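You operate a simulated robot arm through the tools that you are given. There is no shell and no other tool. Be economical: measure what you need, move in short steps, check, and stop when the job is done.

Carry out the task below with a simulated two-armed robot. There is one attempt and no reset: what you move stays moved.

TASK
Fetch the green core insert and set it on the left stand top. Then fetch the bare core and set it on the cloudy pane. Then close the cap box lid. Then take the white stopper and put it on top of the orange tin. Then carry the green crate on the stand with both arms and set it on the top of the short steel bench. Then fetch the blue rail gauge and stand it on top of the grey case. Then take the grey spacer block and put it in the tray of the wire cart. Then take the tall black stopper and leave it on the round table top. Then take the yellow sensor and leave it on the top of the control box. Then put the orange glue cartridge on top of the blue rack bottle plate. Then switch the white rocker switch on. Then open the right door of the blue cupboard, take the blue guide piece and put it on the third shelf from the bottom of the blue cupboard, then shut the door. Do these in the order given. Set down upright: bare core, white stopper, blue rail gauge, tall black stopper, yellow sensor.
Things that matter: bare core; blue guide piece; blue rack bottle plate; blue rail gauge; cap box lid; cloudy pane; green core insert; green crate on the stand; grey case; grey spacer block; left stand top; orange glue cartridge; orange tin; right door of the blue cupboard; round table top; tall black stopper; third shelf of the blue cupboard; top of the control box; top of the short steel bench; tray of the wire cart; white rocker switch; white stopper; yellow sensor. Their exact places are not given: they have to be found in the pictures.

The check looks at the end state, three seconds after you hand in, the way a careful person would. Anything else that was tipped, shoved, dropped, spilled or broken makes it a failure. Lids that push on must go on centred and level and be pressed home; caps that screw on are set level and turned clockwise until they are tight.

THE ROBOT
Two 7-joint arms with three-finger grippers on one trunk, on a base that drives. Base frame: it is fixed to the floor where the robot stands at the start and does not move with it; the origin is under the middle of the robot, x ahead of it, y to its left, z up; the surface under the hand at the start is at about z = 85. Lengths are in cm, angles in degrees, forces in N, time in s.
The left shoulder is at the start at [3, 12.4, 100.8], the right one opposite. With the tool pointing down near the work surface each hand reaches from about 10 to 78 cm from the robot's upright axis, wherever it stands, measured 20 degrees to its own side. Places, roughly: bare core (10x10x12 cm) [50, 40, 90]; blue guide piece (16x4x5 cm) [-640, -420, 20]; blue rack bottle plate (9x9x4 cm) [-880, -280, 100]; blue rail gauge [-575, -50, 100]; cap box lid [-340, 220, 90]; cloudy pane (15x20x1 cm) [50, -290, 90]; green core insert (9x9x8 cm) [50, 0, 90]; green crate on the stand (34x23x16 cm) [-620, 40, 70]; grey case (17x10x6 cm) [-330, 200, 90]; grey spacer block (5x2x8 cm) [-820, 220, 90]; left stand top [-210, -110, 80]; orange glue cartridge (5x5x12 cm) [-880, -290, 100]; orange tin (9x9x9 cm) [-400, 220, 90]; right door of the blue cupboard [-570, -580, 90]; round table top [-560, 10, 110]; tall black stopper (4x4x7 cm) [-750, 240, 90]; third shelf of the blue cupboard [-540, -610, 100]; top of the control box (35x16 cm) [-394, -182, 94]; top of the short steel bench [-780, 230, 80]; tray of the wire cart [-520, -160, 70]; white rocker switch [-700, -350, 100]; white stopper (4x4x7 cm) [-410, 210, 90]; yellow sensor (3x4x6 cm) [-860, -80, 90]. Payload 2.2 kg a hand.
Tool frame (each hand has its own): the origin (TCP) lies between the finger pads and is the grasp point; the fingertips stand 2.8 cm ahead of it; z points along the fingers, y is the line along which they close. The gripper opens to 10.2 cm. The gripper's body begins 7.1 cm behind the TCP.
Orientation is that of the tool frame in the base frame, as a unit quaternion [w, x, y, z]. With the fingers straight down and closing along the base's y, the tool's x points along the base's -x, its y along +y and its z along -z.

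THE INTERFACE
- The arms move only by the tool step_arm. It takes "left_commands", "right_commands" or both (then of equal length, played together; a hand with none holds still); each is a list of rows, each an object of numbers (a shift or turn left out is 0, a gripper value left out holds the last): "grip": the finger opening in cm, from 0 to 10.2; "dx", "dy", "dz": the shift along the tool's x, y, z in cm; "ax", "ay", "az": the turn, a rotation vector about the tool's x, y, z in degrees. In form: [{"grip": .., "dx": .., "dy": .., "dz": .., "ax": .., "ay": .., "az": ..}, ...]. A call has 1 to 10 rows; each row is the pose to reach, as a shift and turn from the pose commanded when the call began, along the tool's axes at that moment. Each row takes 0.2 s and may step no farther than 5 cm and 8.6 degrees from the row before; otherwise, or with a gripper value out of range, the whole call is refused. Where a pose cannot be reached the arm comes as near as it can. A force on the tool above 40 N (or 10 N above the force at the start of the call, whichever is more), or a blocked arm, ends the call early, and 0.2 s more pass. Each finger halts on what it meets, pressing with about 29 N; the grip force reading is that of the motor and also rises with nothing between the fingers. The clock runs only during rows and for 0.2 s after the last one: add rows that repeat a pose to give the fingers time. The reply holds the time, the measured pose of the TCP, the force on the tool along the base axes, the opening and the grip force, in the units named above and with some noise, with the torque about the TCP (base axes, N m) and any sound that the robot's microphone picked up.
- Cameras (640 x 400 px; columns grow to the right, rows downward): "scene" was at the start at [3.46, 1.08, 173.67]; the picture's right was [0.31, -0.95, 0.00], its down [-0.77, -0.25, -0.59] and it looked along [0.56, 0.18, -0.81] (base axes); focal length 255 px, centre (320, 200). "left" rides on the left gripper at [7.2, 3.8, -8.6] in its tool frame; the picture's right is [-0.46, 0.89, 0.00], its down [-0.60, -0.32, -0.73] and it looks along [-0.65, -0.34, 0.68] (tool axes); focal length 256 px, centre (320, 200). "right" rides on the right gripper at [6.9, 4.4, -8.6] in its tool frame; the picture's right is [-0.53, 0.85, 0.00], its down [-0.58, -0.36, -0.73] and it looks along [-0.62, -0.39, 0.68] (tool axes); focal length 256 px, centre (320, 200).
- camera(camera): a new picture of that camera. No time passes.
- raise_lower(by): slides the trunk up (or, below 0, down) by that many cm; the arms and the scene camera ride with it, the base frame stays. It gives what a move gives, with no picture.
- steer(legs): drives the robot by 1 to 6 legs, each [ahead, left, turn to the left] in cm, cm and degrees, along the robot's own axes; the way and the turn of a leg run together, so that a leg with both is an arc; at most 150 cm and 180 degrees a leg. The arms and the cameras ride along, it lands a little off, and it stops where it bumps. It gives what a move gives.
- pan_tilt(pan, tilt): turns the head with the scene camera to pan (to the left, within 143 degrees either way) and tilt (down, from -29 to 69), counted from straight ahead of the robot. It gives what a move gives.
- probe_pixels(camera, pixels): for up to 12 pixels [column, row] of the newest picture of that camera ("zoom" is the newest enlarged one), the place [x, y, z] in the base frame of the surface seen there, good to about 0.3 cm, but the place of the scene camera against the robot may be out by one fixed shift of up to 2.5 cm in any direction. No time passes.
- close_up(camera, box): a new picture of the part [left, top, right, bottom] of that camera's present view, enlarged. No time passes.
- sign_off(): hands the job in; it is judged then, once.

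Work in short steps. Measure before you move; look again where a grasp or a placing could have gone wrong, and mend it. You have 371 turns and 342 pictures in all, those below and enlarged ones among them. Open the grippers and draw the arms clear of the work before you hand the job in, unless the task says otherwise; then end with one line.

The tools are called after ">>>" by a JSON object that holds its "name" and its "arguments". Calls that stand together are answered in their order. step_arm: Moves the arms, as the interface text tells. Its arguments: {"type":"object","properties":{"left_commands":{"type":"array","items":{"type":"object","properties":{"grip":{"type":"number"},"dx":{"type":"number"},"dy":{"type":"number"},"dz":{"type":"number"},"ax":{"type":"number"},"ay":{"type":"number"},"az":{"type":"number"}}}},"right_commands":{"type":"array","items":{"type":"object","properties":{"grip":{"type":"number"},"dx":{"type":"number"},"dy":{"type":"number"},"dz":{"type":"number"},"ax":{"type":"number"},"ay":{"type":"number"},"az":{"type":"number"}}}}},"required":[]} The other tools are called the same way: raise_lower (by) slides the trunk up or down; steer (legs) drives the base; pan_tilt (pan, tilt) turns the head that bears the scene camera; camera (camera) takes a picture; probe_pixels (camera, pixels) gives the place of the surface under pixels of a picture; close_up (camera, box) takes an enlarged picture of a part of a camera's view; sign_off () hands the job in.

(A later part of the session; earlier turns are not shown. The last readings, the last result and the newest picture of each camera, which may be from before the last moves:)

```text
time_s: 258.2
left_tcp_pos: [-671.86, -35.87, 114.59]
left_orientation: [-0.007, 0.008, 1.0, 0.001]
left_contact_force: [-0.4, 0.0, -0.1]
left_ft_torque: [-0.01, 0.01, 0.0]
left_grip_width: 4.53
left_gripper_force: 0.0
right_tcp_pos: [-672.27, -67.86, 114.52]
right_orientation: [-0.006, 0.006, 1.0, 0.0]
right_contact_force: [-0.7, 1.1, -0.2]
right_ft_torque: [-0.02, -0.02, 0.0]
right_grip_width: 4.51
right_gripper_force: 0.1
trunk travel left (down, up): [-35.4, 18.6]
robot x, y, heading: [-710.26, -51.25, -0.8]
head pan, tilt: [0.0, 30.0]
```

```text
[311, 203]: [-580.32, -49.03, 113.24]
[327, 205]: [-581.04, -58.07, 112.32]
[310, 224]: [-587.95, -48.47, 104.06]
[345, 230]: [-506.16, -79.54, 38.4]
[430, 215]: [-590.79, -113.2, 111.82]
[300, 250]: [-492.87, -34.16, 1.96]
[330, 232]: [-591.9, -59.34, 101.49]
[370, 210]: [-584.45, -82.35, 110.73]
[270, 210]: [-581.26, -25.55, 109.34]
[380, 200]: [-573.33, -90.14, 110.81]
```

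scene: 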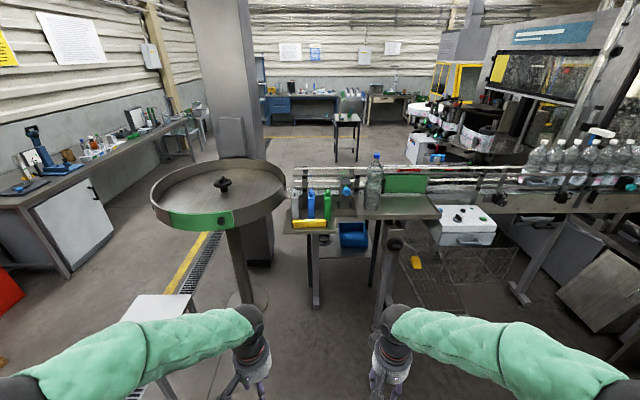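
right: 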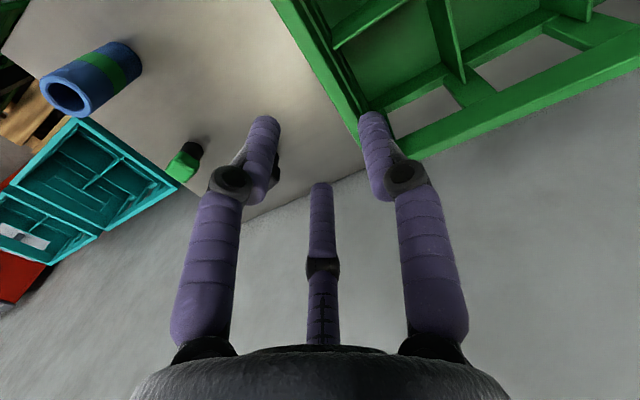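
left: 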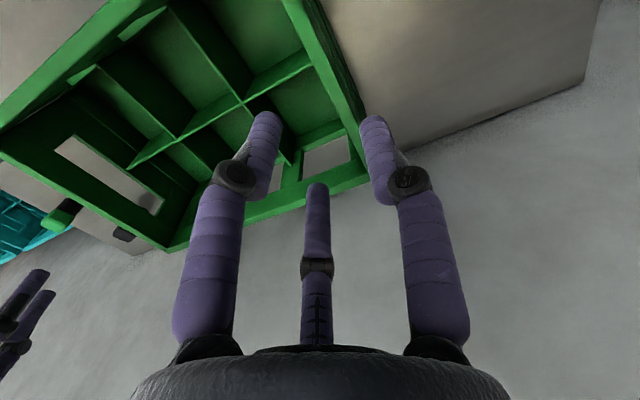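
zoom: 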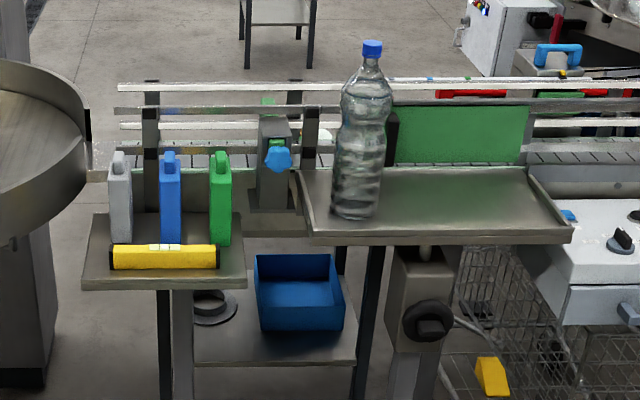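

Blue gauge ≈ (−580,−49), standing between grey and green ones. I probe its top and spacing in the zoom.

>>> {"name": "probe_pixels", "arguments": {"camera": "zoom", "pixels": [[168, 155], [162, 175], [178, 175], [170, 235], [162, 240], [180, 240], [120, 180], [130, 200], [212, 180], [100, 270], [240, 280], [110, 215]]}}

>>> {"name": "raise_lower", "arguments": {"by": 8}}

>>> {"name": "steer", "arguments": {"legs": [[0, -7, 0.8], [55, 0, 0]]}}

>>> {"name": "camera", "arguments": {"camera": "left"}}

```text
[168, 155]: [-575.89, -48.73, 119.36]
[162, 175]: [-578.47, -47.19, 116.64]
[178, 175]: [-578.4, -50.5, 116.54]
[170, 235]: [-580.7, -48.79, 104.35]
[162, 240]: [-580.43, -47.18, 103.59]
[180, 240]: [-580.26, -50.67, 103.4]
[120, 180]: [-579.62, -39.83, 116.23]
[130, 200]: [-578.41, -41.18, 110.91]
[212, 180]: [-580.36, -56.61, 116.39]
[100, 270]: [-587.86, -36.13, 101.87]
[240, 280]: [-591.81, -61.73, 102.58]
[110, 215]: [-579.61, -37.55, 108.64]
```

```text
time_s: 259.3
left_tcp_pos: [-671.85, -35.77, 122.56]
left_orientation: [-0.007, 0.008, 1.0, 0.002]
left_contact_force: [0.2, -0.1, 0.4]
left_ft_torque: [0.0, 0.01, 0.01]
left_grip_width: 4.51
left_gripper_force: 0.0
right_tcp_pos: [-672.13, -67.73, 122.47]
right_orientation: [-0.007, 0.006, 1.0, 0.0]
right_contact_force: [0.7, 0.7, -0.4]
right_ft_torque: [0.02, 0.01, -0.02]
right_grip_width: 4.48
right_gripper_force: 0.1
trunk travel left (down, up): [-43.4, 10.6]
robot x, y, heading: [-710.3, -51.16, -0.7]
head pan, tilt: [0.0, 30.0]
```

```text
time_s: 263.1
left_tcp_pos: [-616.93, -41.74, 122.67]
left_orientation: [-0.007, -0.003, 1.0, 0.002]
left_contact_force: [0.2, 0.4, -1.0]
left_ft_torque: [-0.02, -0.02, 0.0]
left_grip_width: 4.49
left_gripper_force: 0.1
right_tcp_pos: [-616.54, -73.67, 122.65]
right_orientation: [-0.006, -0.004, 1.0, 0.0]
right_contact_force: [0.2, 0.8, 0.5]
right_ft_torque: [-0.01, 0.02, -0.03]
right_grip_width: 4.49
right_gripper_force: 0.0
trunk travel left (down, up): [-43.4, 10.6]
robot x, y, heading: [-654.83, -57.68, 0.4]
head pan, tilt: [0.0, 30.0]
```

```text
261 pictures are left
```

left: 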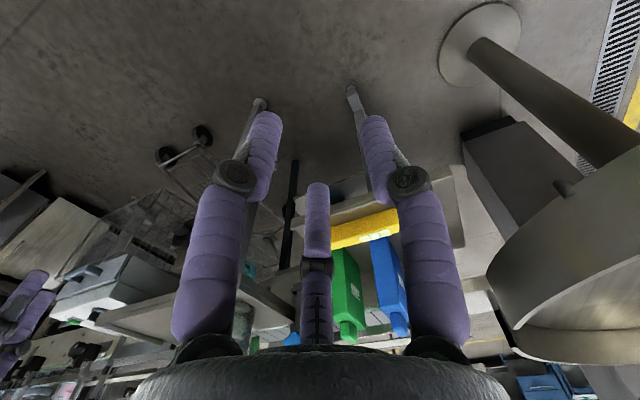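

I move the left hand forward (tips stay above the gauge tops) and look again.

>>> {"name": "step_arm", "arguments": {"left_commands": [{"dz": -3, "dy": -2, "grip": 6}, {"dz": -5, "dx": -3, "dy": -4}, {"dz": -5, "dx": -7, "dy": -6}, {"dz": -5, "dx": -11, "dy": -7.2}, {"dz": -5, "dx": -15, "dy": -7.2}, {"dz": -5, "dx": -19, "dy": -7.2}, {"dz": -5, "dx": -23, "dy": -7.2}, {"dz": -5, "dx": -23, "dy": -7.2}]}}

>>> {"name": "camera", "arguments": {"camera": "left"}}

```text
time_s: 264.9
left_tcp_pos: [-593.85, -48.81, 127.3]
left_orientation: [-0.007, -0.003, 1.0, 0.001]
left_contact_force: [-0.5, -0.3, 0.4]
left_ft_torque: [0.02, -0.01, 0.01]
left_grip_width: 6.0
left_gripper_force: 0.0
right_tcp_pos: [-616.79, -73.61, 122.63]
right_orientation: [-0.007, -0.005, 1.0, 0.001]
right_contact_force: [-0.2, -0.2, 0.5]
right_ft_torque: [-0.01, -0.03, -0.03]
right_grip_width: 4.52
right_gripper_force: 0.1
trunk travel left (down, up): [-43.4, 10.6]
robot x, y, heading: [-654.63, -57.55, 0.6]
head pan, tilt: [0.0, 30.0]
```

```text
260 pictures are left
```

left: 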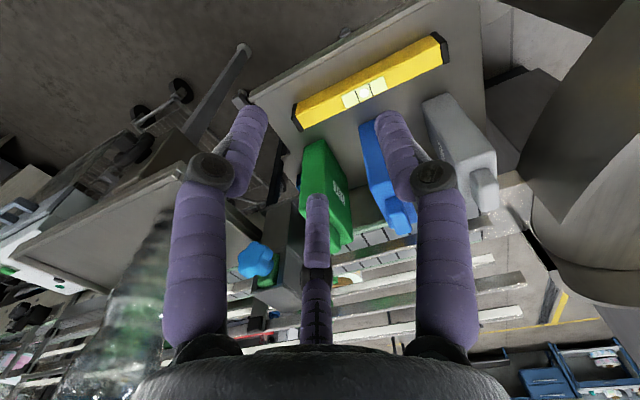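

I probe the blue gauge top and shelf.

>>> {"name": "close_up", "arguments": {"camera": "left", "box": [280, 90, 520, 270]}}

>>> {"name": "probe_pixels", "arguments": {"camera": "left", "pixels": [[365, 150], [372, 185], [385, 195], [400, 220], [392, 205], [410, 232], [350, 190], [430, 140], [460, 165], [485, 190], [340, 60], [330, 215]]}}

```text
2.22 times, centred on (400, 180) of left
```

zoom: 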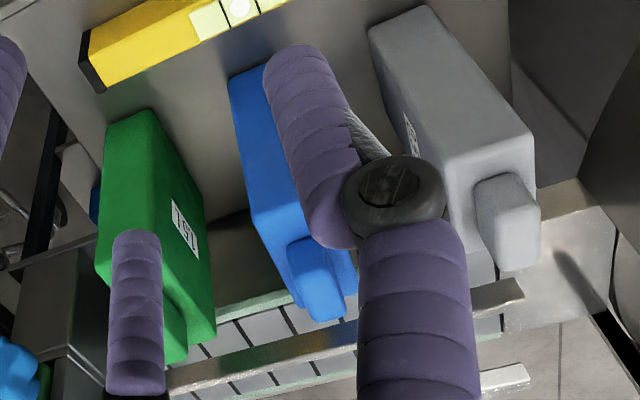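

```text
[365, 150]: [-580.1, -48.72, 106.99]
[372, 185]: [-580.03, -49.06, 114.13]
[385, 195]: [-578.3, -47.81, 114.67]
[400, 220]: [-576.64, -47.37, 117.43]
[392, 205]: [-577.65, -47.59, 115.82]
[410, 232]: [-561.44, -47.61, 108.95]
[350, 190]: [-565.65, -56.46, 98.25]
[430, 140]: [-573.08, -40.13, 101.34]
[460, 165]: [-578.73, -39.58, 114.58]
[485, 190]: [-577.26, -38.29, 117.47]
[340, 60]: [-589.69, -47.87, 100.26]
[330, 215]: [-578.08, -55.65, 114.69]
```

I shift the hand to get an unobstructed view of the blue tab.

>>> {"name": "step_arm", "arguments": {"left_commands": [{"dx": -4, "dy": -1, "grip": 10}, {"dx": -7, "dy": -1}, {"dx": -7, "dy": -1}, {"dx": -7, "dy": -1}]}}

>>> {"name": "close_up", "arguments": {"camera": "left", "box": [240, 60, 480, 240]}}

```text
time_s: 265.9
left_tcp_pos: [-586.8, -49.92, 127.02]
left_orientation: [-0.007, -0.003, 1.0, 0.003]
left_contact_force: [1.5, 0.3, 0.0]
left_ft_torque: [0.04, 0.01, 0.01]
left_grip_width: 9.99
left_gripper_force: 0.1
right_tcp_pos: [-616.57, -73.72, 122.62]
right_orientation: [-0.006, -0.004, 1.0, 0.0]
right_contact_force: [0.2, 0.1, -0.3]
right_ft_torque: [-0.01, 0.02, -0.01]
right_grip_width: 4.48
right_gripper_force: 0.0
trunk travel left (down, up): [-43.4, 10.6]
robot x, y, heading: [-655.02, -57.46, 0.6]
head pan, tilt: [0.0, 30.0]
```

```text
2.22 times, centred on (360, 150) of left
```

zoom: 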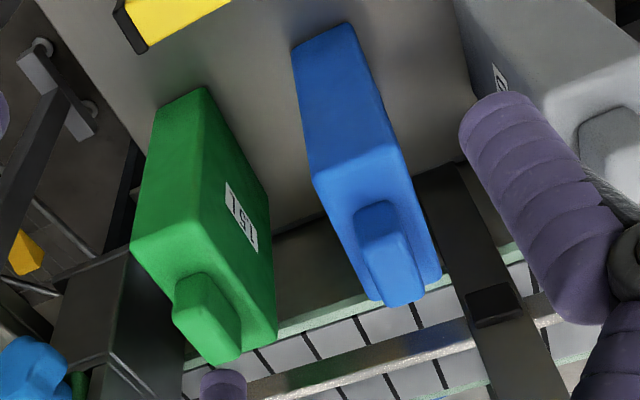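

>>> {"name": "probe_pixels", "arguments": {"camera": "zoom", "pixels": [[320, 180], [398, 155], [435, 275], [375, 240], [405, 235], [385, 295], [418, 285], [350, 230], [330, 100], [400, 260], [300, 50], [345, 30]]}}

```text
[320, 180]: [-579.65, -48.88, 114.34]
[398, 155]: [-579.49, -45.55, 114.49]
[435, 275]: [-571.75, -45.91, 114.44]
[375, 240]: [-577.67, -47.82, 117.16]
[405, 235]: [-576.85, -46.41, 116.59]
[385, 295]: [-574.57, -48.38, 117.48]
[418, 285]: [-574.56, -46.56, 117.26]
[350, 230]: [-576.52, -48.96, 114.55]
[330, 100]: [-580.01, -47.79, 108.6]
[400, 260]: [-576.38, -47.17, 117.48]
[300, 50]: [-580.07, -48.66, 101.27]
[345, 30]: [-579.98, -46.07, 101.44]
```

Gauge: x −580…−571.7, y −49…−45.6, body top 114.5, tab to 117.5. I centre at (−576,−47.3), opening 6, descend to z 112 and grip.

>>> {"name": "step_arm", "arguments": {"left_commands": [{"dx": -4, "dy": 1.3, "grip": 6}, {"dx": -8, "dy": 2.6}, {"dx": -10.8, "dy": 2.6}, {"dx": -10.8, "dy": 2.6, "dz": 4}, {"dx": -10.8, "dy": 2.6, "dz": 7}, {"dx": -10.8, "dy": 2.6, "dz": 8}, {"dx": -10.8, "dy": 2.6, "dz": 8}]}}

>>> {"name": "camera", "arguments": {"camera": "left"}}

```text
time_s: 267.5
left_tcp_pos: [-580.83, -47.01, 120.38]
left_orientation: [-0.006, -0.003, 1.0, 0.002]
left_contact_force: [1.4, -0.4, -0.2]
left_ft_torque: [0.0, -0.01, 0.01]
left_grip_width: 6.01
left_gripper_force: 0.0
left hand out of reach, approached as far as the arm can: row 2, 3, 4, 5, 6, 7
right_tcp_pos: [-616.52, -73.72, 122.71]
right_orientation: [-0.007, -0.005, 1.0, 0.0]
right_contact_force: [0.2, 0.8, -0.5]
right_ft_torque: [0.01, -0.01, -0.03]
right_grip_width: 4.46
right_gripper_force: 0.1
trunk travel left (down, up): [-43.4, 10.6]
robot x, y, heading: [-654.95, -57.4, 0.6]
head pan, tilt: [0.0, 30.0]
```

```text
257 pictures are left
```

left: 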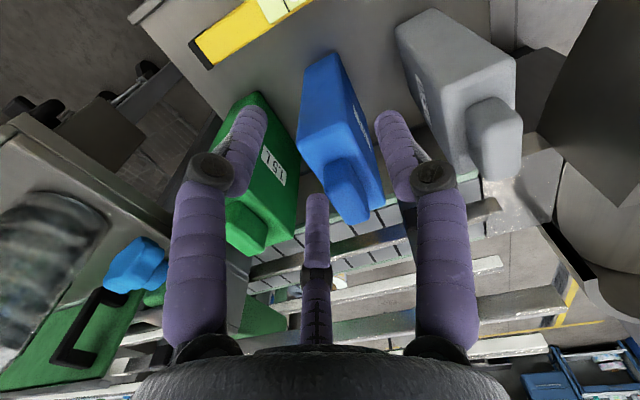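

Out of reach; I lift and pull back a little, drive 12 cm closer.

>>> {"name": "step_arm", "arguments": {"left_commands": [{"dz": -4}, {"dz": -6, "dx": 4}, {"dz": -6, "dx": 8}]}}

>>> {"name": "steer", "arguments": {"legs": [[12, 0, 0]]}}

```text
time_s: 268.5
left_tcp_pos: [-580.64, -45.98, 132.77]
left_orientation: [0.067, -0.029, 0.997, -0.005]
left_contact_force: [-0.6, 1.1, 0.6]
left_ft_torque: [-0.04, -0.05, 0.0]
left_grip_width: 5.98
left_gripper_force: 0.2
left hand out of reach, approached as far as the arm can: row 1, 2, 3
right_tcp_pos: [-616.89, -73.64, 122.7]
right_orientation: [-0.005, -0.004, 1.0, 0.001]
right_contact_force: [-0.8, 0.6, -0.5]
right_ft_torque: [-0.02, -0.07, -0.02]
right_grip_width: 4.5
right_gripper_force: 0.0
trunk travel left (down, up): [-43.4, 10.6]
robot x, y, heading: [-654.62, -57.79, 0.5]
head pan, tilt: [0.0, 30.0]
stopped in row 3 (left hand): the arm was blocked; the commanded pose is now the measured one
```

```text
time_s: 269.8
left_tcp_pos: [-568.56, -45.96, 132.48]
left_orientation: [0.066, -0.03, 0.997, -0.004]
left_contact_force: [0.0, 0.0, -0.2]
left_ft_torque: [-0.01, 0.02, 0.01]
left_grip_width: 5.98
left_gripper_force: 0.0
right_tcp_pos: [-604.58, -73.59, 122.55]
right_orientation: [-0.006, -0.005, 1.0, 0.0]
right_contact_force: [-0.4, 0.3, -0.3]
right_ft_torque: [0.01, 0.0, -0.03]
right_grip_width: 4.49
right_gripper_force: 0.1
trunk travel left (down, up): [-43.4, 10.6]
robot x, y, heading: [-642.83, -57.36, 0.6]
head pan, tilt: [0.0, 30.0]
```

The hand tilted near its limit. I level it again and pull back to x≈−576.

>>> {"name": "step_arm", "arguments": {"left_commands": [{"dx": 2, "ay": 2, "az": 1}, {"dx": 4, "ay": 4, "az": 2}, {"dx": 6, "ay": 6, "az": 3}, {"dx": 7.4, "ay": 7.6, "az": 3.4, "ax": -0.5}, {"dx": 7.4, "ay": 7.6, "az": 3.4, "ax": -0.5}]}}

>>> {"name": "camera", "arguments": {"camera": "left"}}

```text
time_s: 271.0
left_tcp_pos: [-575.67, -46.28, 131.51]
left_orientation: [0.0, 0.0, 1.0, 0.0]
left_contact_force: [-0.4, -0.6, -0.4]
left_ft_torque: [-0.01, 0.0, 0.03]
left_grip_width: 6.01
left_gripper_force: 0.1
right_tcp_pos: [-604.57, -73.66, 122.51]
right_orientation: [-0.006, -0.006, 1.0, 0.0]
right_contact_force: [-0.2, 0.1, 0.1]
right_ft_torque: [-0.02, -0.02, 0.03]
right_grip_width: 4.49
right_gripper_force: 0.1
trunk travel left (down, up): [-43.4, 10.6]
robot x, y, heading: [-643.1, -57.57, 0.4]
head pan, tilt: [0.0, 30.0]
```

```text
256 pictures are left
```

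left: 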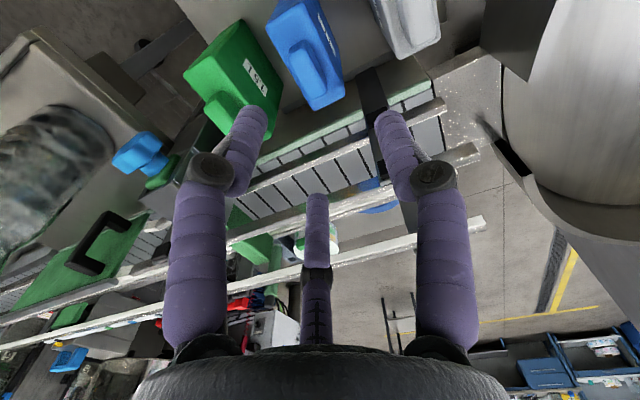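

Level. I descend to just above the body and check alignment.

>>> {"name": "step_arm", "arguments": {"left_commands": [{"dx": 0.3, "dy": -1, "dz": 4}, {"dx": 0.3, "dy": -1, "dz": 8}, {"dx": 0.3, "dy": -1, "dz": 11}, {"dx": 0.3, "dy": -1, "dz": 13.5}, {"dx": 0.3, "dy": -1, "dz": 13.5}]}}

>>> {"name": "camera", "arguments": {"camera": "left"}}

```text
time_s: 272.2
left_tcp_pos: [-576.05, -47.36, 118.03]
left_orientation: [0.001, 0.001, 1.0, 0.0]
left_contact_force: [-0.1, 0.2, -0.1]
left_ft_torque: [0.04, 0.02, -0.01]
left_grip_width: 5.98
left_gripper_force: 0.0
right_tcp_pos: [-604.53, -73.57, 122.51]
right_orientation: [-0.007, -0.005, 1.0, 0.001]
right_contact_force: [0.0, 0.0, 0.6]
right_ft_torque: [0.0, -0.04, 0.0]
right_grip_width: 4.48
right_gripper_force: 0.1
trunk travel left (down, up): [-43.4, 10.6]
robot x, y, heading: [-642.72, -57.44, 0.7]
head pan, tilt: [0.0, 30.0]
```

```text
255 pictures are left
```

left: 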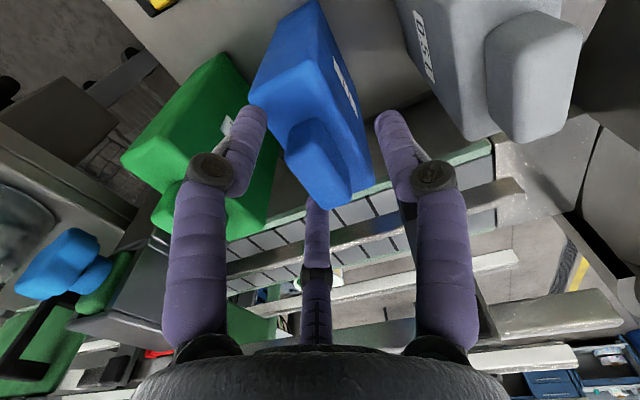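

Aligned. Down 6 cm and close.

>>> {"name": "step_arm", "arguments": {"left_commands": [{"dz": 2}, {"dz": 4}, {"dz": 6}, {"dz": 6, "grip": 1}, {"dz": 6}, {"dz": 6}, {"dz": 6}]}}

>>> {"name": "step_arm", "arguments": {"left_commands": [{"dz": -3}, {"dz": -6}, {"dz": -9}, {"dz": -12}, {"dz": -15}, {"dz": -18}, {"dz": -18, "dx": 4}, {"dz": -18, "dx": 8}, {"dz": -18, "dx": 12}, {"dz": -18, "dx": 16}]}}

>>> {"name": "camera", "arguments": {"camera": "left"}}

```text
time_s: 272.7
left_tcp_pos: [-575.52, -47.23, 117.01]
left_orientation: [0.012, -0.003, 1.0, -0.003]
left_contact_force: [-6.4, 0.4, 17.9]
left_ft_torque: [-0.39, 0.96, -0.16]
left_grip_width: 6.57
left_gripper_force: 5.5
right_tcp_pos: [-604.65, -73.61, 122.69]
right_orientation: [-0.006, -0.005, 1.0, -0.001]
right_contact_force: [1.2, -0.4, -0.1]
right_ft_torque: [-0.01, 0.06, -0.02]
right_grip_width: 4.5
right_gripper_force: 0.0
trunk travel left (down, up): [-43.4, 10.6]
robot x, y, heading: [-643.11, -57.64, 0.3]
head pan, tilt: [0.0, 30.0]
stopped in row 2 (left hand): the force on the tool passed its limit at 50 N (the readings are from after the stop); the commanded pose is now the measured one
```

```text
time_s: 274.9
left_tcp_pos: [-591.9, -47.21, 134.4]
left_orientation: [0.011, -0.001, 1.0, -0.002]
left_contact_force: [-0.7, -0.2, 0.7]
left_ft_torque: [0.01, -0.04, -0.03]
left_grip_width: 5.99
left_gripper_force: 0.1
right_tcp_pos: [-604.72, -73.56, 122.59]
right_orientation: [-0.005, -0.006, 1.0, 0.0]
right_contact_force: [-0.5, -0.5, 0.6]
right_ft_torque: [0.01, -0.05, 0.02]
right_grip_width: 4.52
right_gripper_force: 0.1
trunk travel left (down, up): [-43.4, 10.6]
robot x, y, heading: [-643.27, -57.59, 0.3]
head pan, tilt: [0.0, 30.0]
```

```text
254 pictures are left
```

left: 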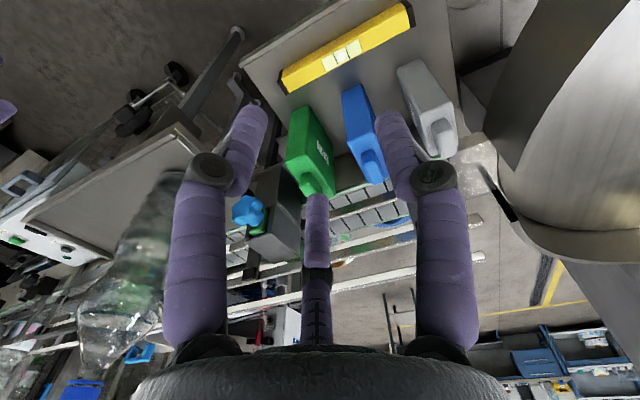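

The tips caught the gauge: the pictures show the hand really has three fingers (at about +y, and two on the −y side at ±x), so it needs a wider opening and a −0.55 cm y-offset. I re-measure the gauge first.

>>> {"name": "step_arm", "arguments": {"left_commands": [{"ay": 1.3, "grip": 10}, {"ay": 1.3, "dx": -3}, {"ay": 1.3, "dx": -5}, {"ay": 1.3, "dx": -5}]}}

>>> {"name": "close_up", "arguments": {"camera": "left", "box": [240, 60, 480, 240]}}

```text
time_s: 275.9
left_tcp_pos: [-586.82, -47.15, 134.44]
left_orientation: [-0.001, -0.002, 1.0, -0.001]
left_contact_force: [-0.2, 1.2, 0.7]
left_ft_torque: [-0.04, 0.04, 0.01]
left_grip_width: 9.98
left_gripper_force: 0.1
right_tcp_pos: [-604.61, -73.58, 122.7]
right_orientation: [-0.006, -0.005, 1.0, 0.0]
right_contact_force: [0.1, 0.0, 0.1]
right_ft_torque: [0.04, -0.05, -0.02]
right_grip_width: 4.49
right_gripper_force: 0.1
trunk travel left (down, up): [-43.4, 10.6]
robot x, y, heading: [-643.17, -57.24, 0.4]
head pan, tilt: [0.0, 30.0]
```

```text
2.22 times, centred on (360, 150) of left
```

zoom: 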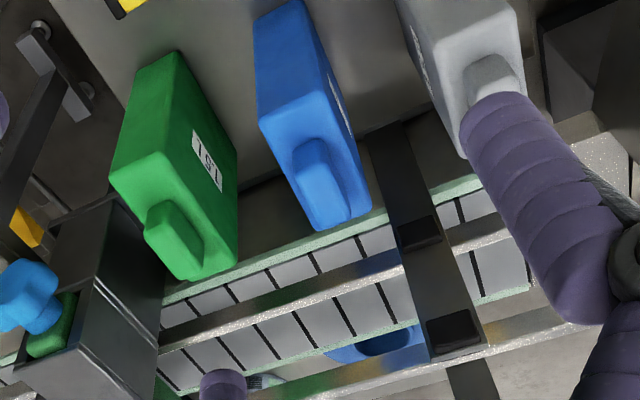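

>>> {"name": "probe_pixels", "arguments": {"camera": "zoom", "pixels": [[262, 120], [328, 98], [366, 205], [312, 225], [320, 165], [300, 180], [225, 180], [237, 245], [432, 70], [465, 150], [470, 45], [400, 262]]}}

```text
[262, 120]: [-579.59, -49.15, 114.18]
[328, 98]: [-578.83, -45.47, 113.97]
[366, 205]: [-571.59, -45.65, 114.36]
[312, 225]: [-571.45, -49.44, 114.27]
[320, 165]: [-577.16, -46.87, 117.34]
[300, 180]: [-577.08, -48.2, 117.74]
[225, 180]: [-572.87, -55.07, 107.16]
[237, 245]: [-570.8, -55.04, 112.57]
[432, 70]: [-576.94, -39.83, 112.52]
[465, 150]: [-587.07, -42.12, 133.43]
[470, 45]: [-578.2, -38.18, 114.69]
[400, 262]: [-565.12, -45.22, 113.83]
```

Gauge: centre (−575.7,−47.4), 3.8 thick. I go to (−575.7,−48.0) with opening 8.4 and descend in stages.

>>> {"name": "step_arm", "arguments": {"left_commands": [{"dx": -4, "dy": -0.4, "grip": 8.4}, {"dx": -8, "dy": -0.85}, {"dx": -11.1, "dy": -0.85}, {"dx": -11.1, "dy": -0.85, "dz": 4}, {"dx": -11.1, "dy": -0.85, "dz": 8}, {"dx": -11.1, "dy": -0.85, "dz": 12}, {"dx": -11.1, "dy": -0.85, "dz": 16}, {"dx": -11.1, "dy": -0.85, "dz": 16}]}}

>>> {"name": "camera", "arguments": {"camera": "left"}}

```text
time_s: 277.7
left_tcp_pos: [-575.77, -48.15, 118.44]
left_orientation: [-0.001, -0.002, 1.0, -0.001]
left_contact_force: [-0.1, 0.0, 0.3]
left_ft_torque: [0.02, 0.01, 0.02]
left_grip_width: 8.4
left_gripper_force: 0.1
right_tcp_pos: [-604.55, -73.56, 122.55]
right_orientation: [-0.005, -0.005, 1.0, 0.0]
right_contact_force: [0.1, 1.3, 0.4]
right_ft_torque: [0.0, -0.03, 0.0]
right_grip_width: 4.52
right_gripper_force: 0.0
trunk travel left (down, up): [-43.4, 10.6]
robot x, y, heading: [-643.08, -57.39, 0.7]
head pan, tilt: [0.0, 30.0]
```

```text
252 pictures are left
```

left: 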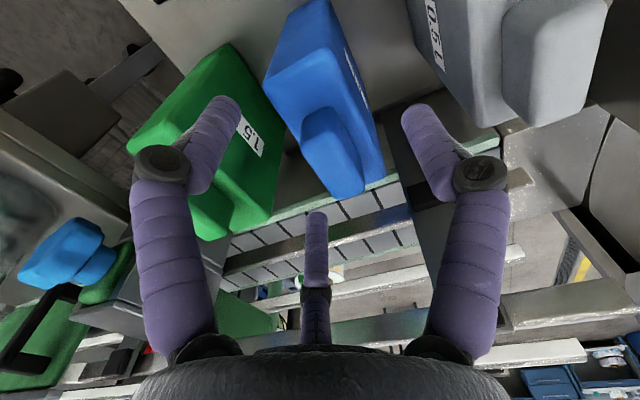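

Fingers straddle the gauge now. I descend 6.4 cm and close.

>>> {"name": "step_arm", "arguments": {"left_commands": [{"dz": 1.5}, {"dz": 3}, {"dz": 5}, {"dz": 6.4}, {"dz": 6.4}, {"dz": 6.4, "grip": 6}, {"dz": 6.4, "grip": 2}, {"dz": 6.4}, {"dz": 6.4}, {"dz": 6.4}]}}

>>> {"name": "camera", "arguments": {"camera": "left"}}

```text
time_s: 279.9
left_tcp_pos: [-575.88, -48.05, 112.15]
left_orientation: [-0.001, -0.002, 1.0, -0.002]
left_contact_force: [0.9, -1.7, 3.3]
left_ft_torque: [-0.13, -0.1, -0.05]
left_grip_width: 5.69
left_gripper_force: 29.0
right_tcp_pos: [-604.59, -73.51, 122.53]
right_orientation: [-0.006, -0.006, 1.0, 0.0]
right_contact_force: [0.2, 0.1, -0.1]
right_ft_torque: [-0.01, 0.03, 0.0]
right_grip_width: 4.49
right_gripper_force: 0.1
trunk travel left (down, up): [-43.4, 10.6]
robot x, y, heading: [-642.85, -57.56, 0.1]
head pan, tilt: [0.0, 30.0]
```

```text
251 pictures are left
```

left: 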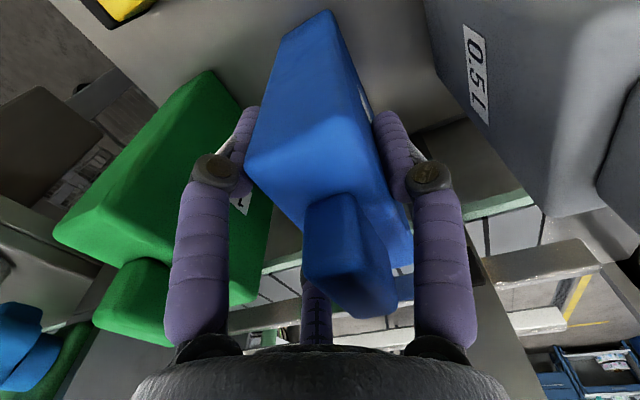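

Firm grip. I lift straight up and draw back.

>>> {"name": "step_arm", "arguments": {"left_commands": [{"dz": -3}, {"dz": -6}, {"dz": -9}, {"dz": -12}, {"dz": -15}, {"dz": -18}, {"dz": -18, "dx": 4}, {"dz": -18, "dx": 8}, {"dz": -18, "dx": 12}, {"dz": -18, "dx": 16}]}}

>>> {"name": "steer", "arguments": {"legs": [[-65, 0, 0]]}}

>>> {"name": "camera", "arguments": {"camera": "left"}}

>>> {"name": "camera", "arguments": {"camera": "scene"}}

```text
time_s: 282.1
left_tcp_pos: [-591.95, -48.13, 130.26]
left_orientation: [-0.001, -0.001, 1.0, -0.001]
left_contact_force: [-0.5, 0.0, -2.2]
left_ft_torque: [0.02, 0.02, -0.01]
left_grip_width: 5.68
left_gripper_force: 29.0
right_tcp_pos: [-604.76, -73.56, 122.7]
right_orientation: [-0.006, -0.005, 1.0, 0.0]
right_contact_force: [-1.1, -0.1, 0.4]
right_ft_torque: [0.02, -0.04, 0.05]
right_grip_width: 4.5
right_gripper_force: 0.0
trunk travel left (down, up): [-43.4, 10.6]
robot x, y, heading: [-643.1, -57.27, 0.4]
head pan, tilt: [0.0, 30.0]
```

```text
time_s: 285.6
left_tcp_pos: [-656.11, -48.69, 130.03]
left_orientation: [-0.002, -0.002, 1.0, -0.002]
left_contact_force: [-0.8, -0.1, -2.1]
left_ft_torque: [-0.05, -0.01, 0.0]
left_grip_width: 5.69
left_gripper_force: 28.7
right_tcp_pos: [-669.01, -74.23, 122.48]
right_orientation: [-0.006, -0.004, 1.0, -0.001]
right_contact_force: [0.3, -0.2, -0.3]
right_ft_torque: [-0.01, -0.02, -0.01]
right_grip_width: 4.51
right_gripper_force: 0.0
trunk travel left (down, up): [-43.4, 10.6]
robot x, y, heading: [-707.3, -58.34, 0.7]
head pan, tilt: [0.0, 30.0]
```

```text
250 pictures are left
```

left: 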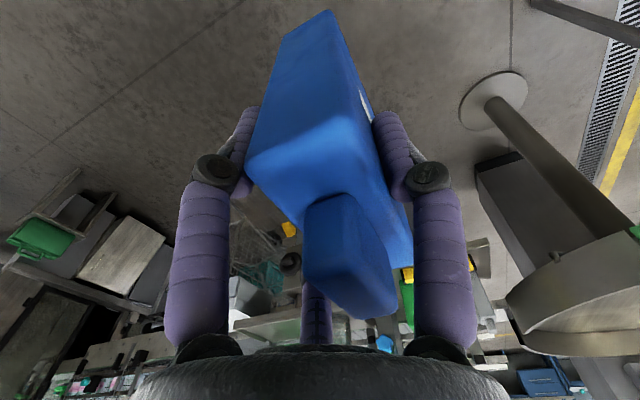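

```text
249 pictures are left
```

scene: 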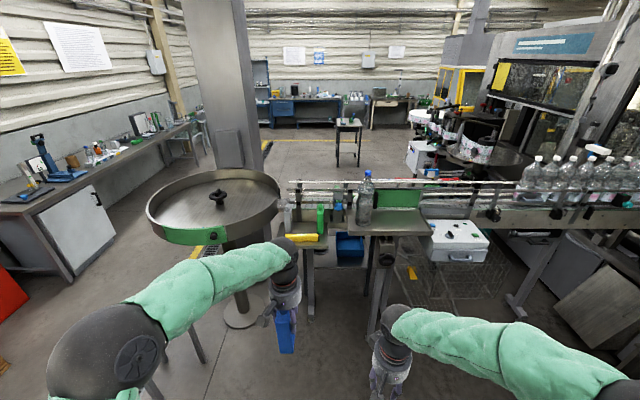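

Gauge held upright. I drive along y≈102 to x≈−345 and turn to face the long table.

>>> {"name": "steer", "arguments": {"legs": [[0, 100, -0.7], [0, 60, 0], [150, 0, 0], [150, 0, 0], [60, 0, 0], [0, 0, 90]]}}

>>> {"name": "pan_tilt", "arguments": {"pan": 0, "tilt": 40}}

>>> {"name": "camera", "arguments": {"camera": "scene"}}

```text
time_s: 314.5
left_tcp_pos: [-357.17, 151.68, 130.09]
left_orientation: [0.0, -0.695, 0.719, -0.002]
left_contact_force: [1.2, 0.0, -2.5]
left_ft_torque: [-0.04, -0.03, 0.0]
left_grip_width: 5.66
left_gripper_force: 29.2
right_tcp_pos: [-332.18, 137.89, 122.5]
right_orientation: [-0.006, -0.697, 0.717, -0.005]
right_contact_force: [-0.2, 0.7, -0.2]
right_ft_torque: [-0.01, 0.0, 0.01]
right_grip_width: 4.49
right_gripper_force: 0.0
trunk travel left (down, up): [-43.4, 10.6]
robot x, y, heading: [-349.48, 99.92, 88.4]
head pan, tilt: [0.0, 30.0]
```

```text
time_s: 315.2
left_tcp_pos: [-357.14, 151.63, 130.11]
left_orientation: [0.0, -0.695, 0.719, -0.001]
left_contact_force: [0.2, 0.0, -2.9]
left_ft_torque: [-0.03, -0.04, 0.01]
left_grip_width: 5.68
left_gripper_force: 28.7
right_tcp_pos: [-332.23, 137.81, 122.51]
right_orientation: [-0.004, -0.698, 0.716, -0.003]
right_contact_force: [-0.6, 0.6, -0.1]
right_ft_torque: [0.04, 0.03, 0.02]
right_grip_width: 4.48
right_gripper_force: 0.0
trunk travel left (down, up): [-43.4, 10.6]
robot x, y, heading: [-349.75, 99.72, 88.4]
head pan, tilt: [0.0, 40.0]
```

```text
248 pictures are left
```

scene: 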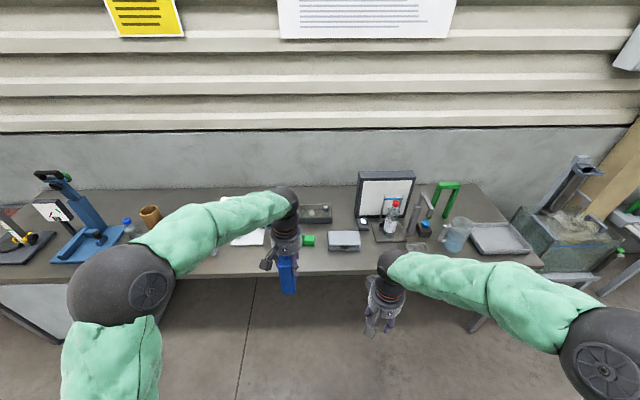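

I approach 40 cm and view the grey case with the right camera.

>>> {"name": "steer", "arguments": {"legs": [[38, -12, 1.6]]}}

>>> {"name": "camera", "arguments": {"camera": "right"}}

```text
time_s: 317.7
left_tcp_pos: [-346.13, 189.15, 130.04]
left_orientation: [0.001, -0.707, 0.708, -0.002]
left_contact_force: [-0.8, 0.4, -1.9]
left_ft_torque: [-0.02, -0.01, -0.01]
left_grip_width: 5.66
left_gripper_force: 28.5
right_tcp_pos: [-320.85, 176.24, 122.57]
right_orientation: [0.005, 0.708, -0.706, 0.005]
right_contact_force: [-0.5, 0.9, -0.8]
right_ft_torque: [0.0, -0.02, -0.01]
right_grip_width: 4.5
right_gripper_force: 0.1
trunk travel left (down, up): [-43.4, 10.6]
robot x, y, heading: [-337.15, 137.51, 90.1]
head pan, tilt: [0.0, 40.0]
```

```text
247 pictures are left
```

right: 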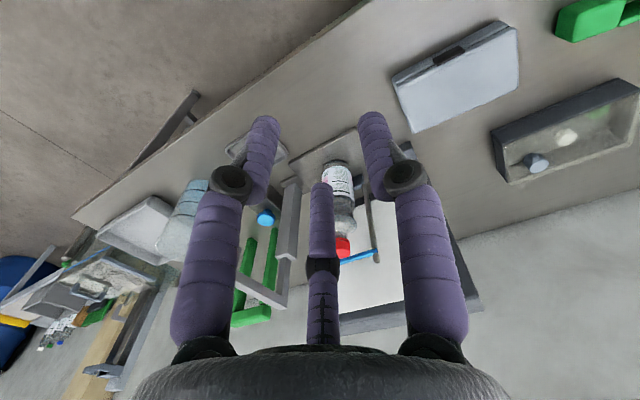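

>>> {"name": "probe_pixels", "arguments": {"camera": "right", "pixels": [[395, 85], [413, 130], [519, 85], [515, 28], [450, 85], [480, 70], [425, 105], [500, 50], [420, 60]]}}

>>> {"name": "close_up", "arguments": {"camera": "right", "box": [370, 0, 550, 150]}}

```text
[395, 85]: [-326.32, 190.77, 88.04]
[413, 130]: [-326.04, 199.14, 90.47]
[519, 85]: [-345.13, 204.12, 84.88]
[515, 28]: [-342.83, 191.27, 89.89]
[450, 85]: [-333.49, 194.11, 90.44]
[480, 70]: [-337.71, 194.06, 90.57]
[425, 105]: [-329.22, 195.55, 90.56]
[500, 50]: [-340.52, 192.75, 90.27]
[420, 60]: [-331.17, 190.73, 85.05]
```

```text
2.67 times, centred on (460, 75) of right
```

zoom: 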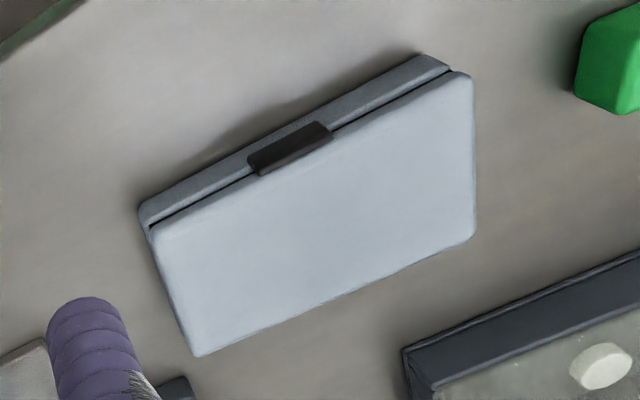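

>>> {"name": "probe_pixels", "arguments": {"camera": "zoom", "pixels": [[160, 235], [200, 348], [470, 225], [465, 80], [320, 210], [310, 150], [330, 285], [250, 260]]}}

```text
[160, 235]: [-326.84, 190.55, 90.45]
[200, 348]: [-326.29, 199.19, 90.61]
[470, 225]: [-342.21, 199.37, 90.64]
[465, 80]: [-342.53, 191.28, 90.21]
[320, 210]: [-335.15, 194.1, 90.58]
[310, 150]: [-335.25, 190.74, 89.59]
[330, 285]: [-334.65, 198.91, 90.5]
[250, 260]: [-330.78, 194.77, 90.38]
```

Case top: x −342.5…−326.5, y 190.6…199.5, z 90.5; centre (−334.5,195.1). I turn the gauge 90° so its long side lies along the case, move over it, and shift the right hand aside.

>>> {"name": "step_arm", "arguments": {"right_commands": [{"dy": -3, "dx": 2}, {"dy": -6, "dx": 4}, {"dy": -9, "dx": 6}, {"dy": -10, "dx": 8}, {"dy": -10, "dx": 8}, {"dy": -10, "dx": 8}, {"dy": -10, "dx": 8}, {"dy": -10, "dx": 8}, {"dy": -10, "dx": 8}, {"dy": -10, "dx": 8}], "left_commands": [{"az": 8.5}, {"az": 17}, {"az": 25.5, "dy": -1}, {"az": 34, "dy": -2.5, "dx": -1}, {"az": 42.5, "dy": -4, "dx": -2}, {"az": 51, "dy": -5.5, "dx": -3}, {"az": 59.5, "dy": -7, "dx": -4}, {"az": 68, "dy": -8.5, "dx": -5}, {"az": 76.5, "dy": -10, "dx": -5.3}, {"az": 85, "dy": -11.4, "dx": -5.3}]}}

>>> {"name": "camera", "arguments": {"camera": "left"}}

```text
time_s: 319.9
left_tcp_pos: [-334.65, 194.48, 130.05]
left_orientation: [0.002, -0.041, 0.999, -0.003]
left_contact_force: [0.1, 0.2, -2.1]
left_ft_torque: [-0.03, 0.03, -0.01]
left_grip_width: 5.69
left_gripper_force: 29.0
right_tcp_pos: [-310.66, 168.28, 122.67]
right_orientation: [0.005, 0.708, -0.706, 0.005]
right_contact_force: [-0.2, 0.3, -0.6]
right_ft_torque: [-0.01, 0.0, 0.04]
right_grip_width: 4.51
right_gripper_force: 0.0
trunk travel left (down, up): [-43.4, 10.6]
robot x, y, heading: [-337.0, 137.61, 90.1]
head pan, tilt: [0.0, 40.0]
```

```text
245 pictures are left
```

left: 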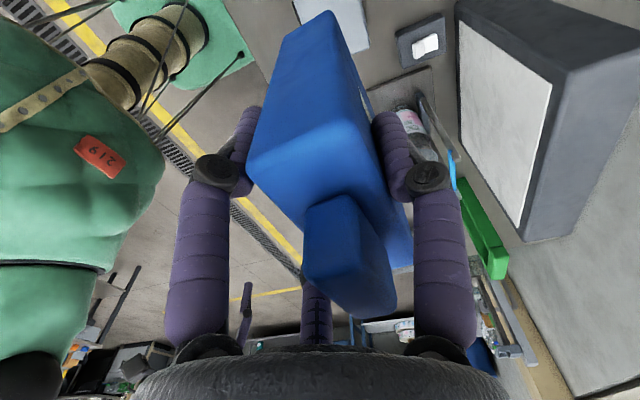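

I probe the screen box and small black box near the descent path.

>>> {"name": "probe_pixels", "arguments": {"camera": "left", "pixels": [[462, 20], [460, 120], [520, 230], [560, 60], [400, 45], [440, 70], [340, 20], [420, 110]]}}

```text
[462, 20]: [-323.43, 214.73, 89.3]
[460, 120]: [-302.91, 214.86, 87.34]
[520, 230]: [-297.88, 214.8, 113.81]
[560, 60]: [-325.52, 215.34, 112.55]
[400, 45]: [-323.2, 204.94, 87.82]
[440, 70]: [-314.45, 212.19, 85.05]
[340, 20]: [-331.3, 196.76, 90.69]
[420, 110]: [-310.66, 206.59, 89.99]
```

Clear (screen is at y ≥ 214). I finish the rotation and lower to about 1 cm above the case.

>>> {"name": "step_arm", "arguments": {"left_commands": [{"az": 4.7, "dz": 4}, {"az": 4.7, "dz": 8}, {"az": 4.7, "dz": 12}, {"az": 4.7, "dz": 16}, {"az": 4.7, "dz": 20}, {"az": 4.7, "dz": 24}, {"az": 4.7, "dz": 26.5}, {"az": 4.7, "dz": 26.5}]}}

>>> {"name": "camera", "arguments": {"camera": "right"}}

>>> {"name": "camera", "arguments": {"camera": "left"}}

```text
time_s: 321.7
left_tcp_pos: [-334.67, 194.43, 103.52]
left_orientation: [0.002, -0.001, 1.0, -0.001]
left_contact_force: [0.0, -0.7, -3.1]
left_ft_torque: [-0.04, 0.01, -0.03]
left_grip_width: 5.7
left_gripper_force: 28.9
right_tcp_pos: [-310.78, 168.23, 122.62]
right_orientation: [0.004, 0.708, -0.706, 0.004]
right_contact_force: [0.2, -1.3, 0.7]
right_ft_torque: [0.0, 0.0, 0.02]
right_grip_width: 4.51
right_gripper_force: 0.0
trunk travel left (down, up): [-43.4, 10.6]
robot x, y, heading: [-337.15, 137.61, 90.0]
head pan, tilt: [0.0, 40.0]
```

```text
244 pictures are left
```

right: 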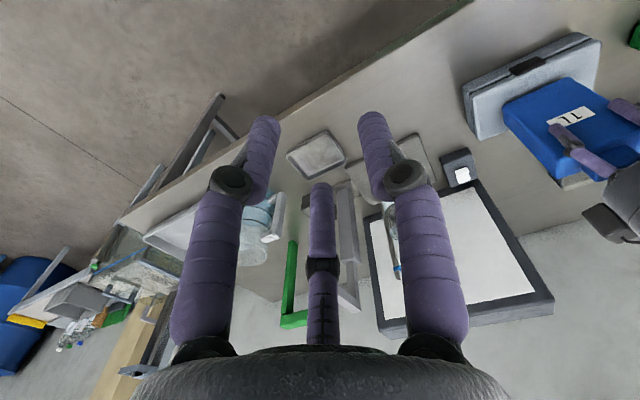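

```text
243 pictures are left
```

left: 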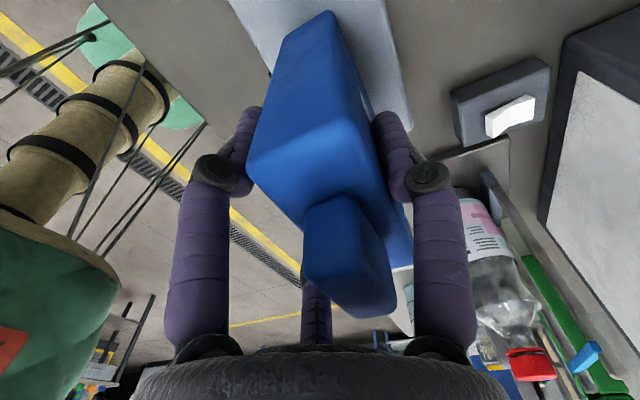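

I zoom in on the right view to verify the gauge foot over the case.

>>> {"name": "close_up", "arguments": {"camera": "right", "box": [450, 20, 640, 200]}}

```text
2.22 times, centred on (545, 110) of right
```

zoom: 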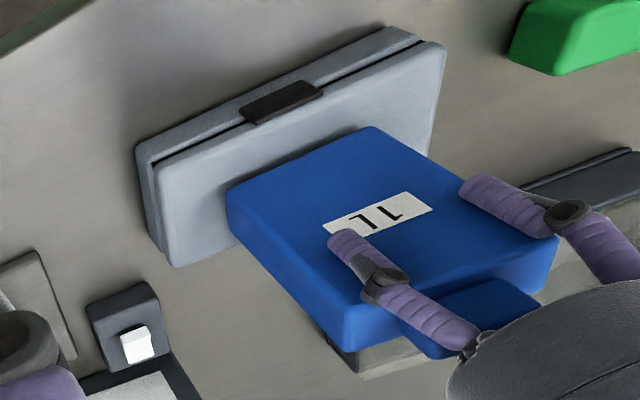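

>>> {"name": "probe_pixels", "arguments": {"camera": "zoom", "pixels": [[235, 195], [372, 135], [232, 215], [250, 250], [300, 170], [180, 240], [430, 120]]}}

```text
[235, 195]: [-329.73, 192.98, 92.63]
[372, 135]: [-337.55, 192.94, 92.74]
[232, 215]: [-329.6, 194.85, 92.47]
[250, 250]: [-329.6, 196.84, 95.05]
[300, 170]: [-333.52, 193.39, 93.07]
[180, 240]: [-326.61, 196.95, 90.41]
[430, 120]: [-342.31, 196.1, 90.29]
```

Foot: x −337.8…−329.6, y 193…196.9 — well centred. I lower to contact.

>>> {"name": "step_arm", "arguments": {"left_commands": [{"dz": 0.6}, {"dz": 0.9}, {"dz": 1.1}, {"dz": 1.3}, {"dz": 1.45}]}}

```text
time_s: 322.9
left_tcp_pos: [-334.66, 194.28, 102.61]
left_orientation: [0.002, -0.002, 1.0, 0.004]
left_contact_force: [0.7, -6.5, 36.5]
left_ft_torque: [0.06, 0.02, 0.01]
left_grip_width: 5.7
left_gripper_force: 29.6
right_tcp_pos: [-310.76, 167.78, 122.75]
right_orientation: [0.004, 0.708, -0.706, 0.004]
right_contact_force: [1.6, 0.1, -0.2]
right_ft_torque: [0.03, 0.0, 0.03]
right_grip_width: 4.52
right_gripper_force: 0.1
trunk travel left (down, up): [-43.4, 10.6]
robot x, y, heading: [-336.65, 137.69, 89.9]
head pan, tilt: [0.0, 40.0]
```

Seated. I relax the press and open, then rise straight up.

>>> {"name": "step_arm", "arguments": {"left_commands": [{"dz": -0.5}, {"dz": -0.5}, {"dz": -0.5, "grip": 8.4}, {"dz": -0.5}, {"dz": -0.5}, {"dz": -4}, {"dz": -8}, {"dz": -12}, {"dz": -16}, {"dz": -19}]}}

>>> {"name": "camera", "arguments": {"camera": "right"}}

```text
time_s: 325.1
left_tcp_pos: [-334.65, 194.43, 121.25]
left_orientation: [0.002, -0.001, 1.0, -0.002]
left_contact_force: [0.2, -0.7, 1.0]
left_ft_torque: [0.05, -0.02, -0.02]
left_grip_width: 8.41
left_gripper_force: 0.0
right_tcp_pos: [-310.72, 168.14, 122.64]
right_orientation: [0.004, 0.708, -0.706, 0.003]
right_contact_force: [-0.3, 0.5, 0.9]
right_ft_torque: [0.02, 0.0, 0.01]
right_grip_width: 4.51
right_gripper_force: 0.2
trunk travel left (down, up): [-43.4, 10.6]
robot x, y, heading: [-337.13, 137.34, 90.2]
head pan, tilt: [0.0, 40.0]
```

```text
241 pictures are left
```

right: 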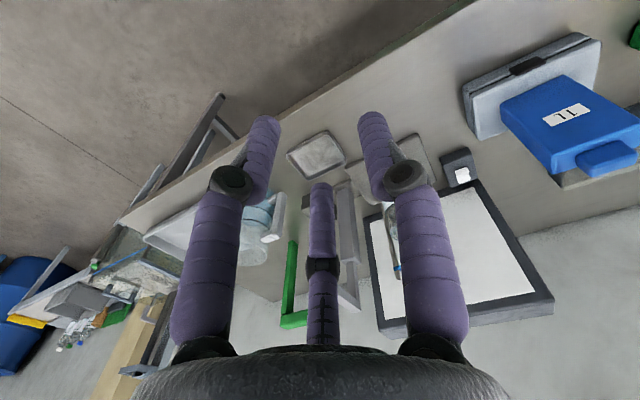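

The gauge stands on the case. I turn the hand back, retract and drive to the steel bench for the grey spacer block.

>>> {"name": "step_arm", "arguments": {"left_commands": [{"dz": -3}, {"dz": -5, "az": -8.5, "dy": -2}, {"dz": -5, "az": -17, "dy": -5}, {"dz": -5, "az": -25.5, "dy": -8}, {"dz": -5, "az": -34, "dy": -10}, {"dz": -5, "az": -42.5, "dy": -12, "dx": 2}, {"dz": -5, "az": -51, "dy": -14, "dx": 4}, {"dz": -5, "az": -59.5, "dy": -16, "dx": 6}, {"dz": -5, "az": -68, "dy": -18, "dx": 8}, {"dz": -5, "az": -76.5, "dy": -18, "dx": 10}]}}

>>> {"name": "steer", "arguments": {"legs": [[-38, 0, 0], [0, 0, 90], [150, 0, 0], [150, 0, 0], [98, 0, 0], [0, 0, -90]]}}

```text
time_s: 327.3
left_tcp_pos: [-344.74, 176.4, 126.17]
left_orientation: [0.0, -0.621, 0.784, -0.002]
left_contact_force: [0.1, 0.7, -0.1]
left_ft_torque: [-0.02, -0.04, 0.0]
left_grip_width: 8.43
left_gripper_force: 0.0
right_tcp_pos: [-310.88, 168.19, 122.63]
right_orientation: [0.005, 0.708, -0.706, 0.005]
right_contact_force: [-0.8, -0.3, -0.7]
right_ft_torque: [-0.06, -0.01, -0.03]
right_grip_width: 4.48
right_gripper_force: 0.2
trunk travel left (down, up): [-43.4, 10.6]
robot x, y, heading: [-337.31, 138.1, 89.8]
head pan, tilt: [0.0, 40.0]
```

```text
time_s: 356.3
left_tcp_pos: [-744.21, 132.08, 126.12]
left_orientation: [0.0, -0.619, 0.785, -0.003]
left_contact_force: [0.0, -0.3, -0.1]
left_ft_torque: [-0.02, -0.02, 0.01]
left_grip_width: 8.42
left_gripper_force: 0.0
right_tcp_pos: [-710.37, 123.85, 122.73]
right_orientation: [-0.005, -0.707, 0.707, -0.004]
right_contact_force: [0.1, -0.2, 0.8]
right_ft_torque: [-0.03, 0.01, -0.04]
right_grip_width: 4.53
right_gripper_force: 0.0
trunk travel left (down, up): [-43.4, 10.6]
robot x, y, heading: [-737.01, 93.08, 89.8]
head pan, tilt: [0.0, 40.0]
```

I strafe left 53 and go ahead 70, then look with the left camera.

>>> {"name": "steer", "arguments": {"legs": [[0, 53, 0], [70, 0, 0]]}}

>>> {"name": "camera", "arguments": {"camera": "left"}}

>>> {"name": "camera", "arguments": {"camera": "scene"}}

```text
time_s: 362.8
left_tcp_pos: [-795.52, 203.09, 126.2]
left_orientation: [0.001, -0.614, 0.789, -0.002]
left_contact_force: [0.5, 0.0, -0.6]
left_ft_torque: [-0.01, 0.0, -0.01]
left_grip_width: 8.39
left_gripper_force: 0.0
right_tcp_pos: [-761.72, 194.25, 122.79]
right_orientation: [-0.003, -0.703, 0.711, -0.003]
right_contact_force: [-0.7, 0.4, 0.7]
right_ft_torque: [-0.02, -0.02, -0.01]
right_grip_width: 4.5
right_gripper_force: 0.0
trunk travel left (down, up): [-43.4, 10.6]
robot x, y, heading: [-788.52, 164.32, 89.1]
head pan, tilt: [0.0, 40.0]
```

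```text
240 pictures are left
```

left: 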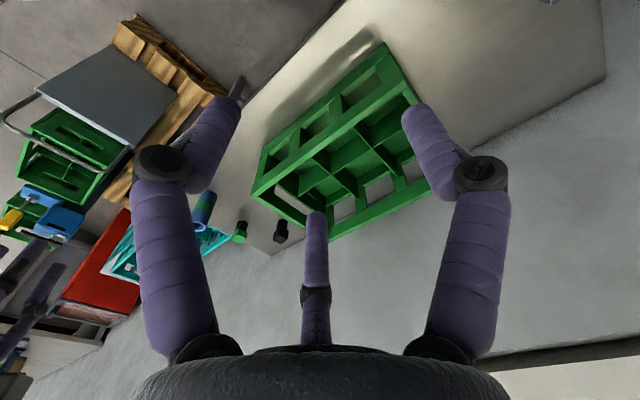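

```text
239 pictures are left
```

scene: 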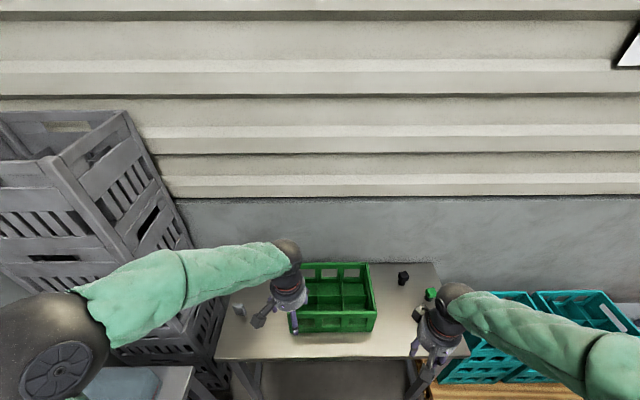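

I zoom on the spacer block at (240,312).

>>> {"name": "close_up", "arguments": {"camera": "scene", "box": [200, 270, 320, 350]}}

>>> {"name": "probe_pixels", "arguments": {"camera": "scene", "pixels": [[240, 308], [238, 318], [244, 314], [404, 277], [405, 283], [431, 294]]}}

```text
5.00 times, centred on (260, 310) of scene
```

zoom: 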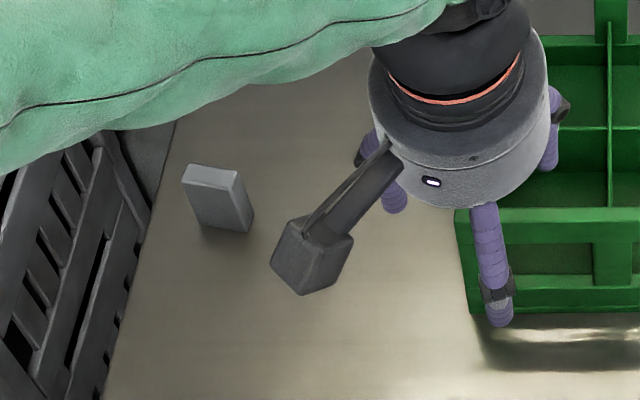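

```text
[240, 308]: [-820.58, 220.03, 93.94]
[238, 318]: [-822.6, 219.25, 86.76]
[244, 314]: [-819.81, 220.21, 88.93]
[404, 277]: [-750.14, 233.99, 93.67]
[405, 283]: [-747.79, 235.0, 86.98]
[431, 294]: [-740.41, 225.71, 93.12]
```

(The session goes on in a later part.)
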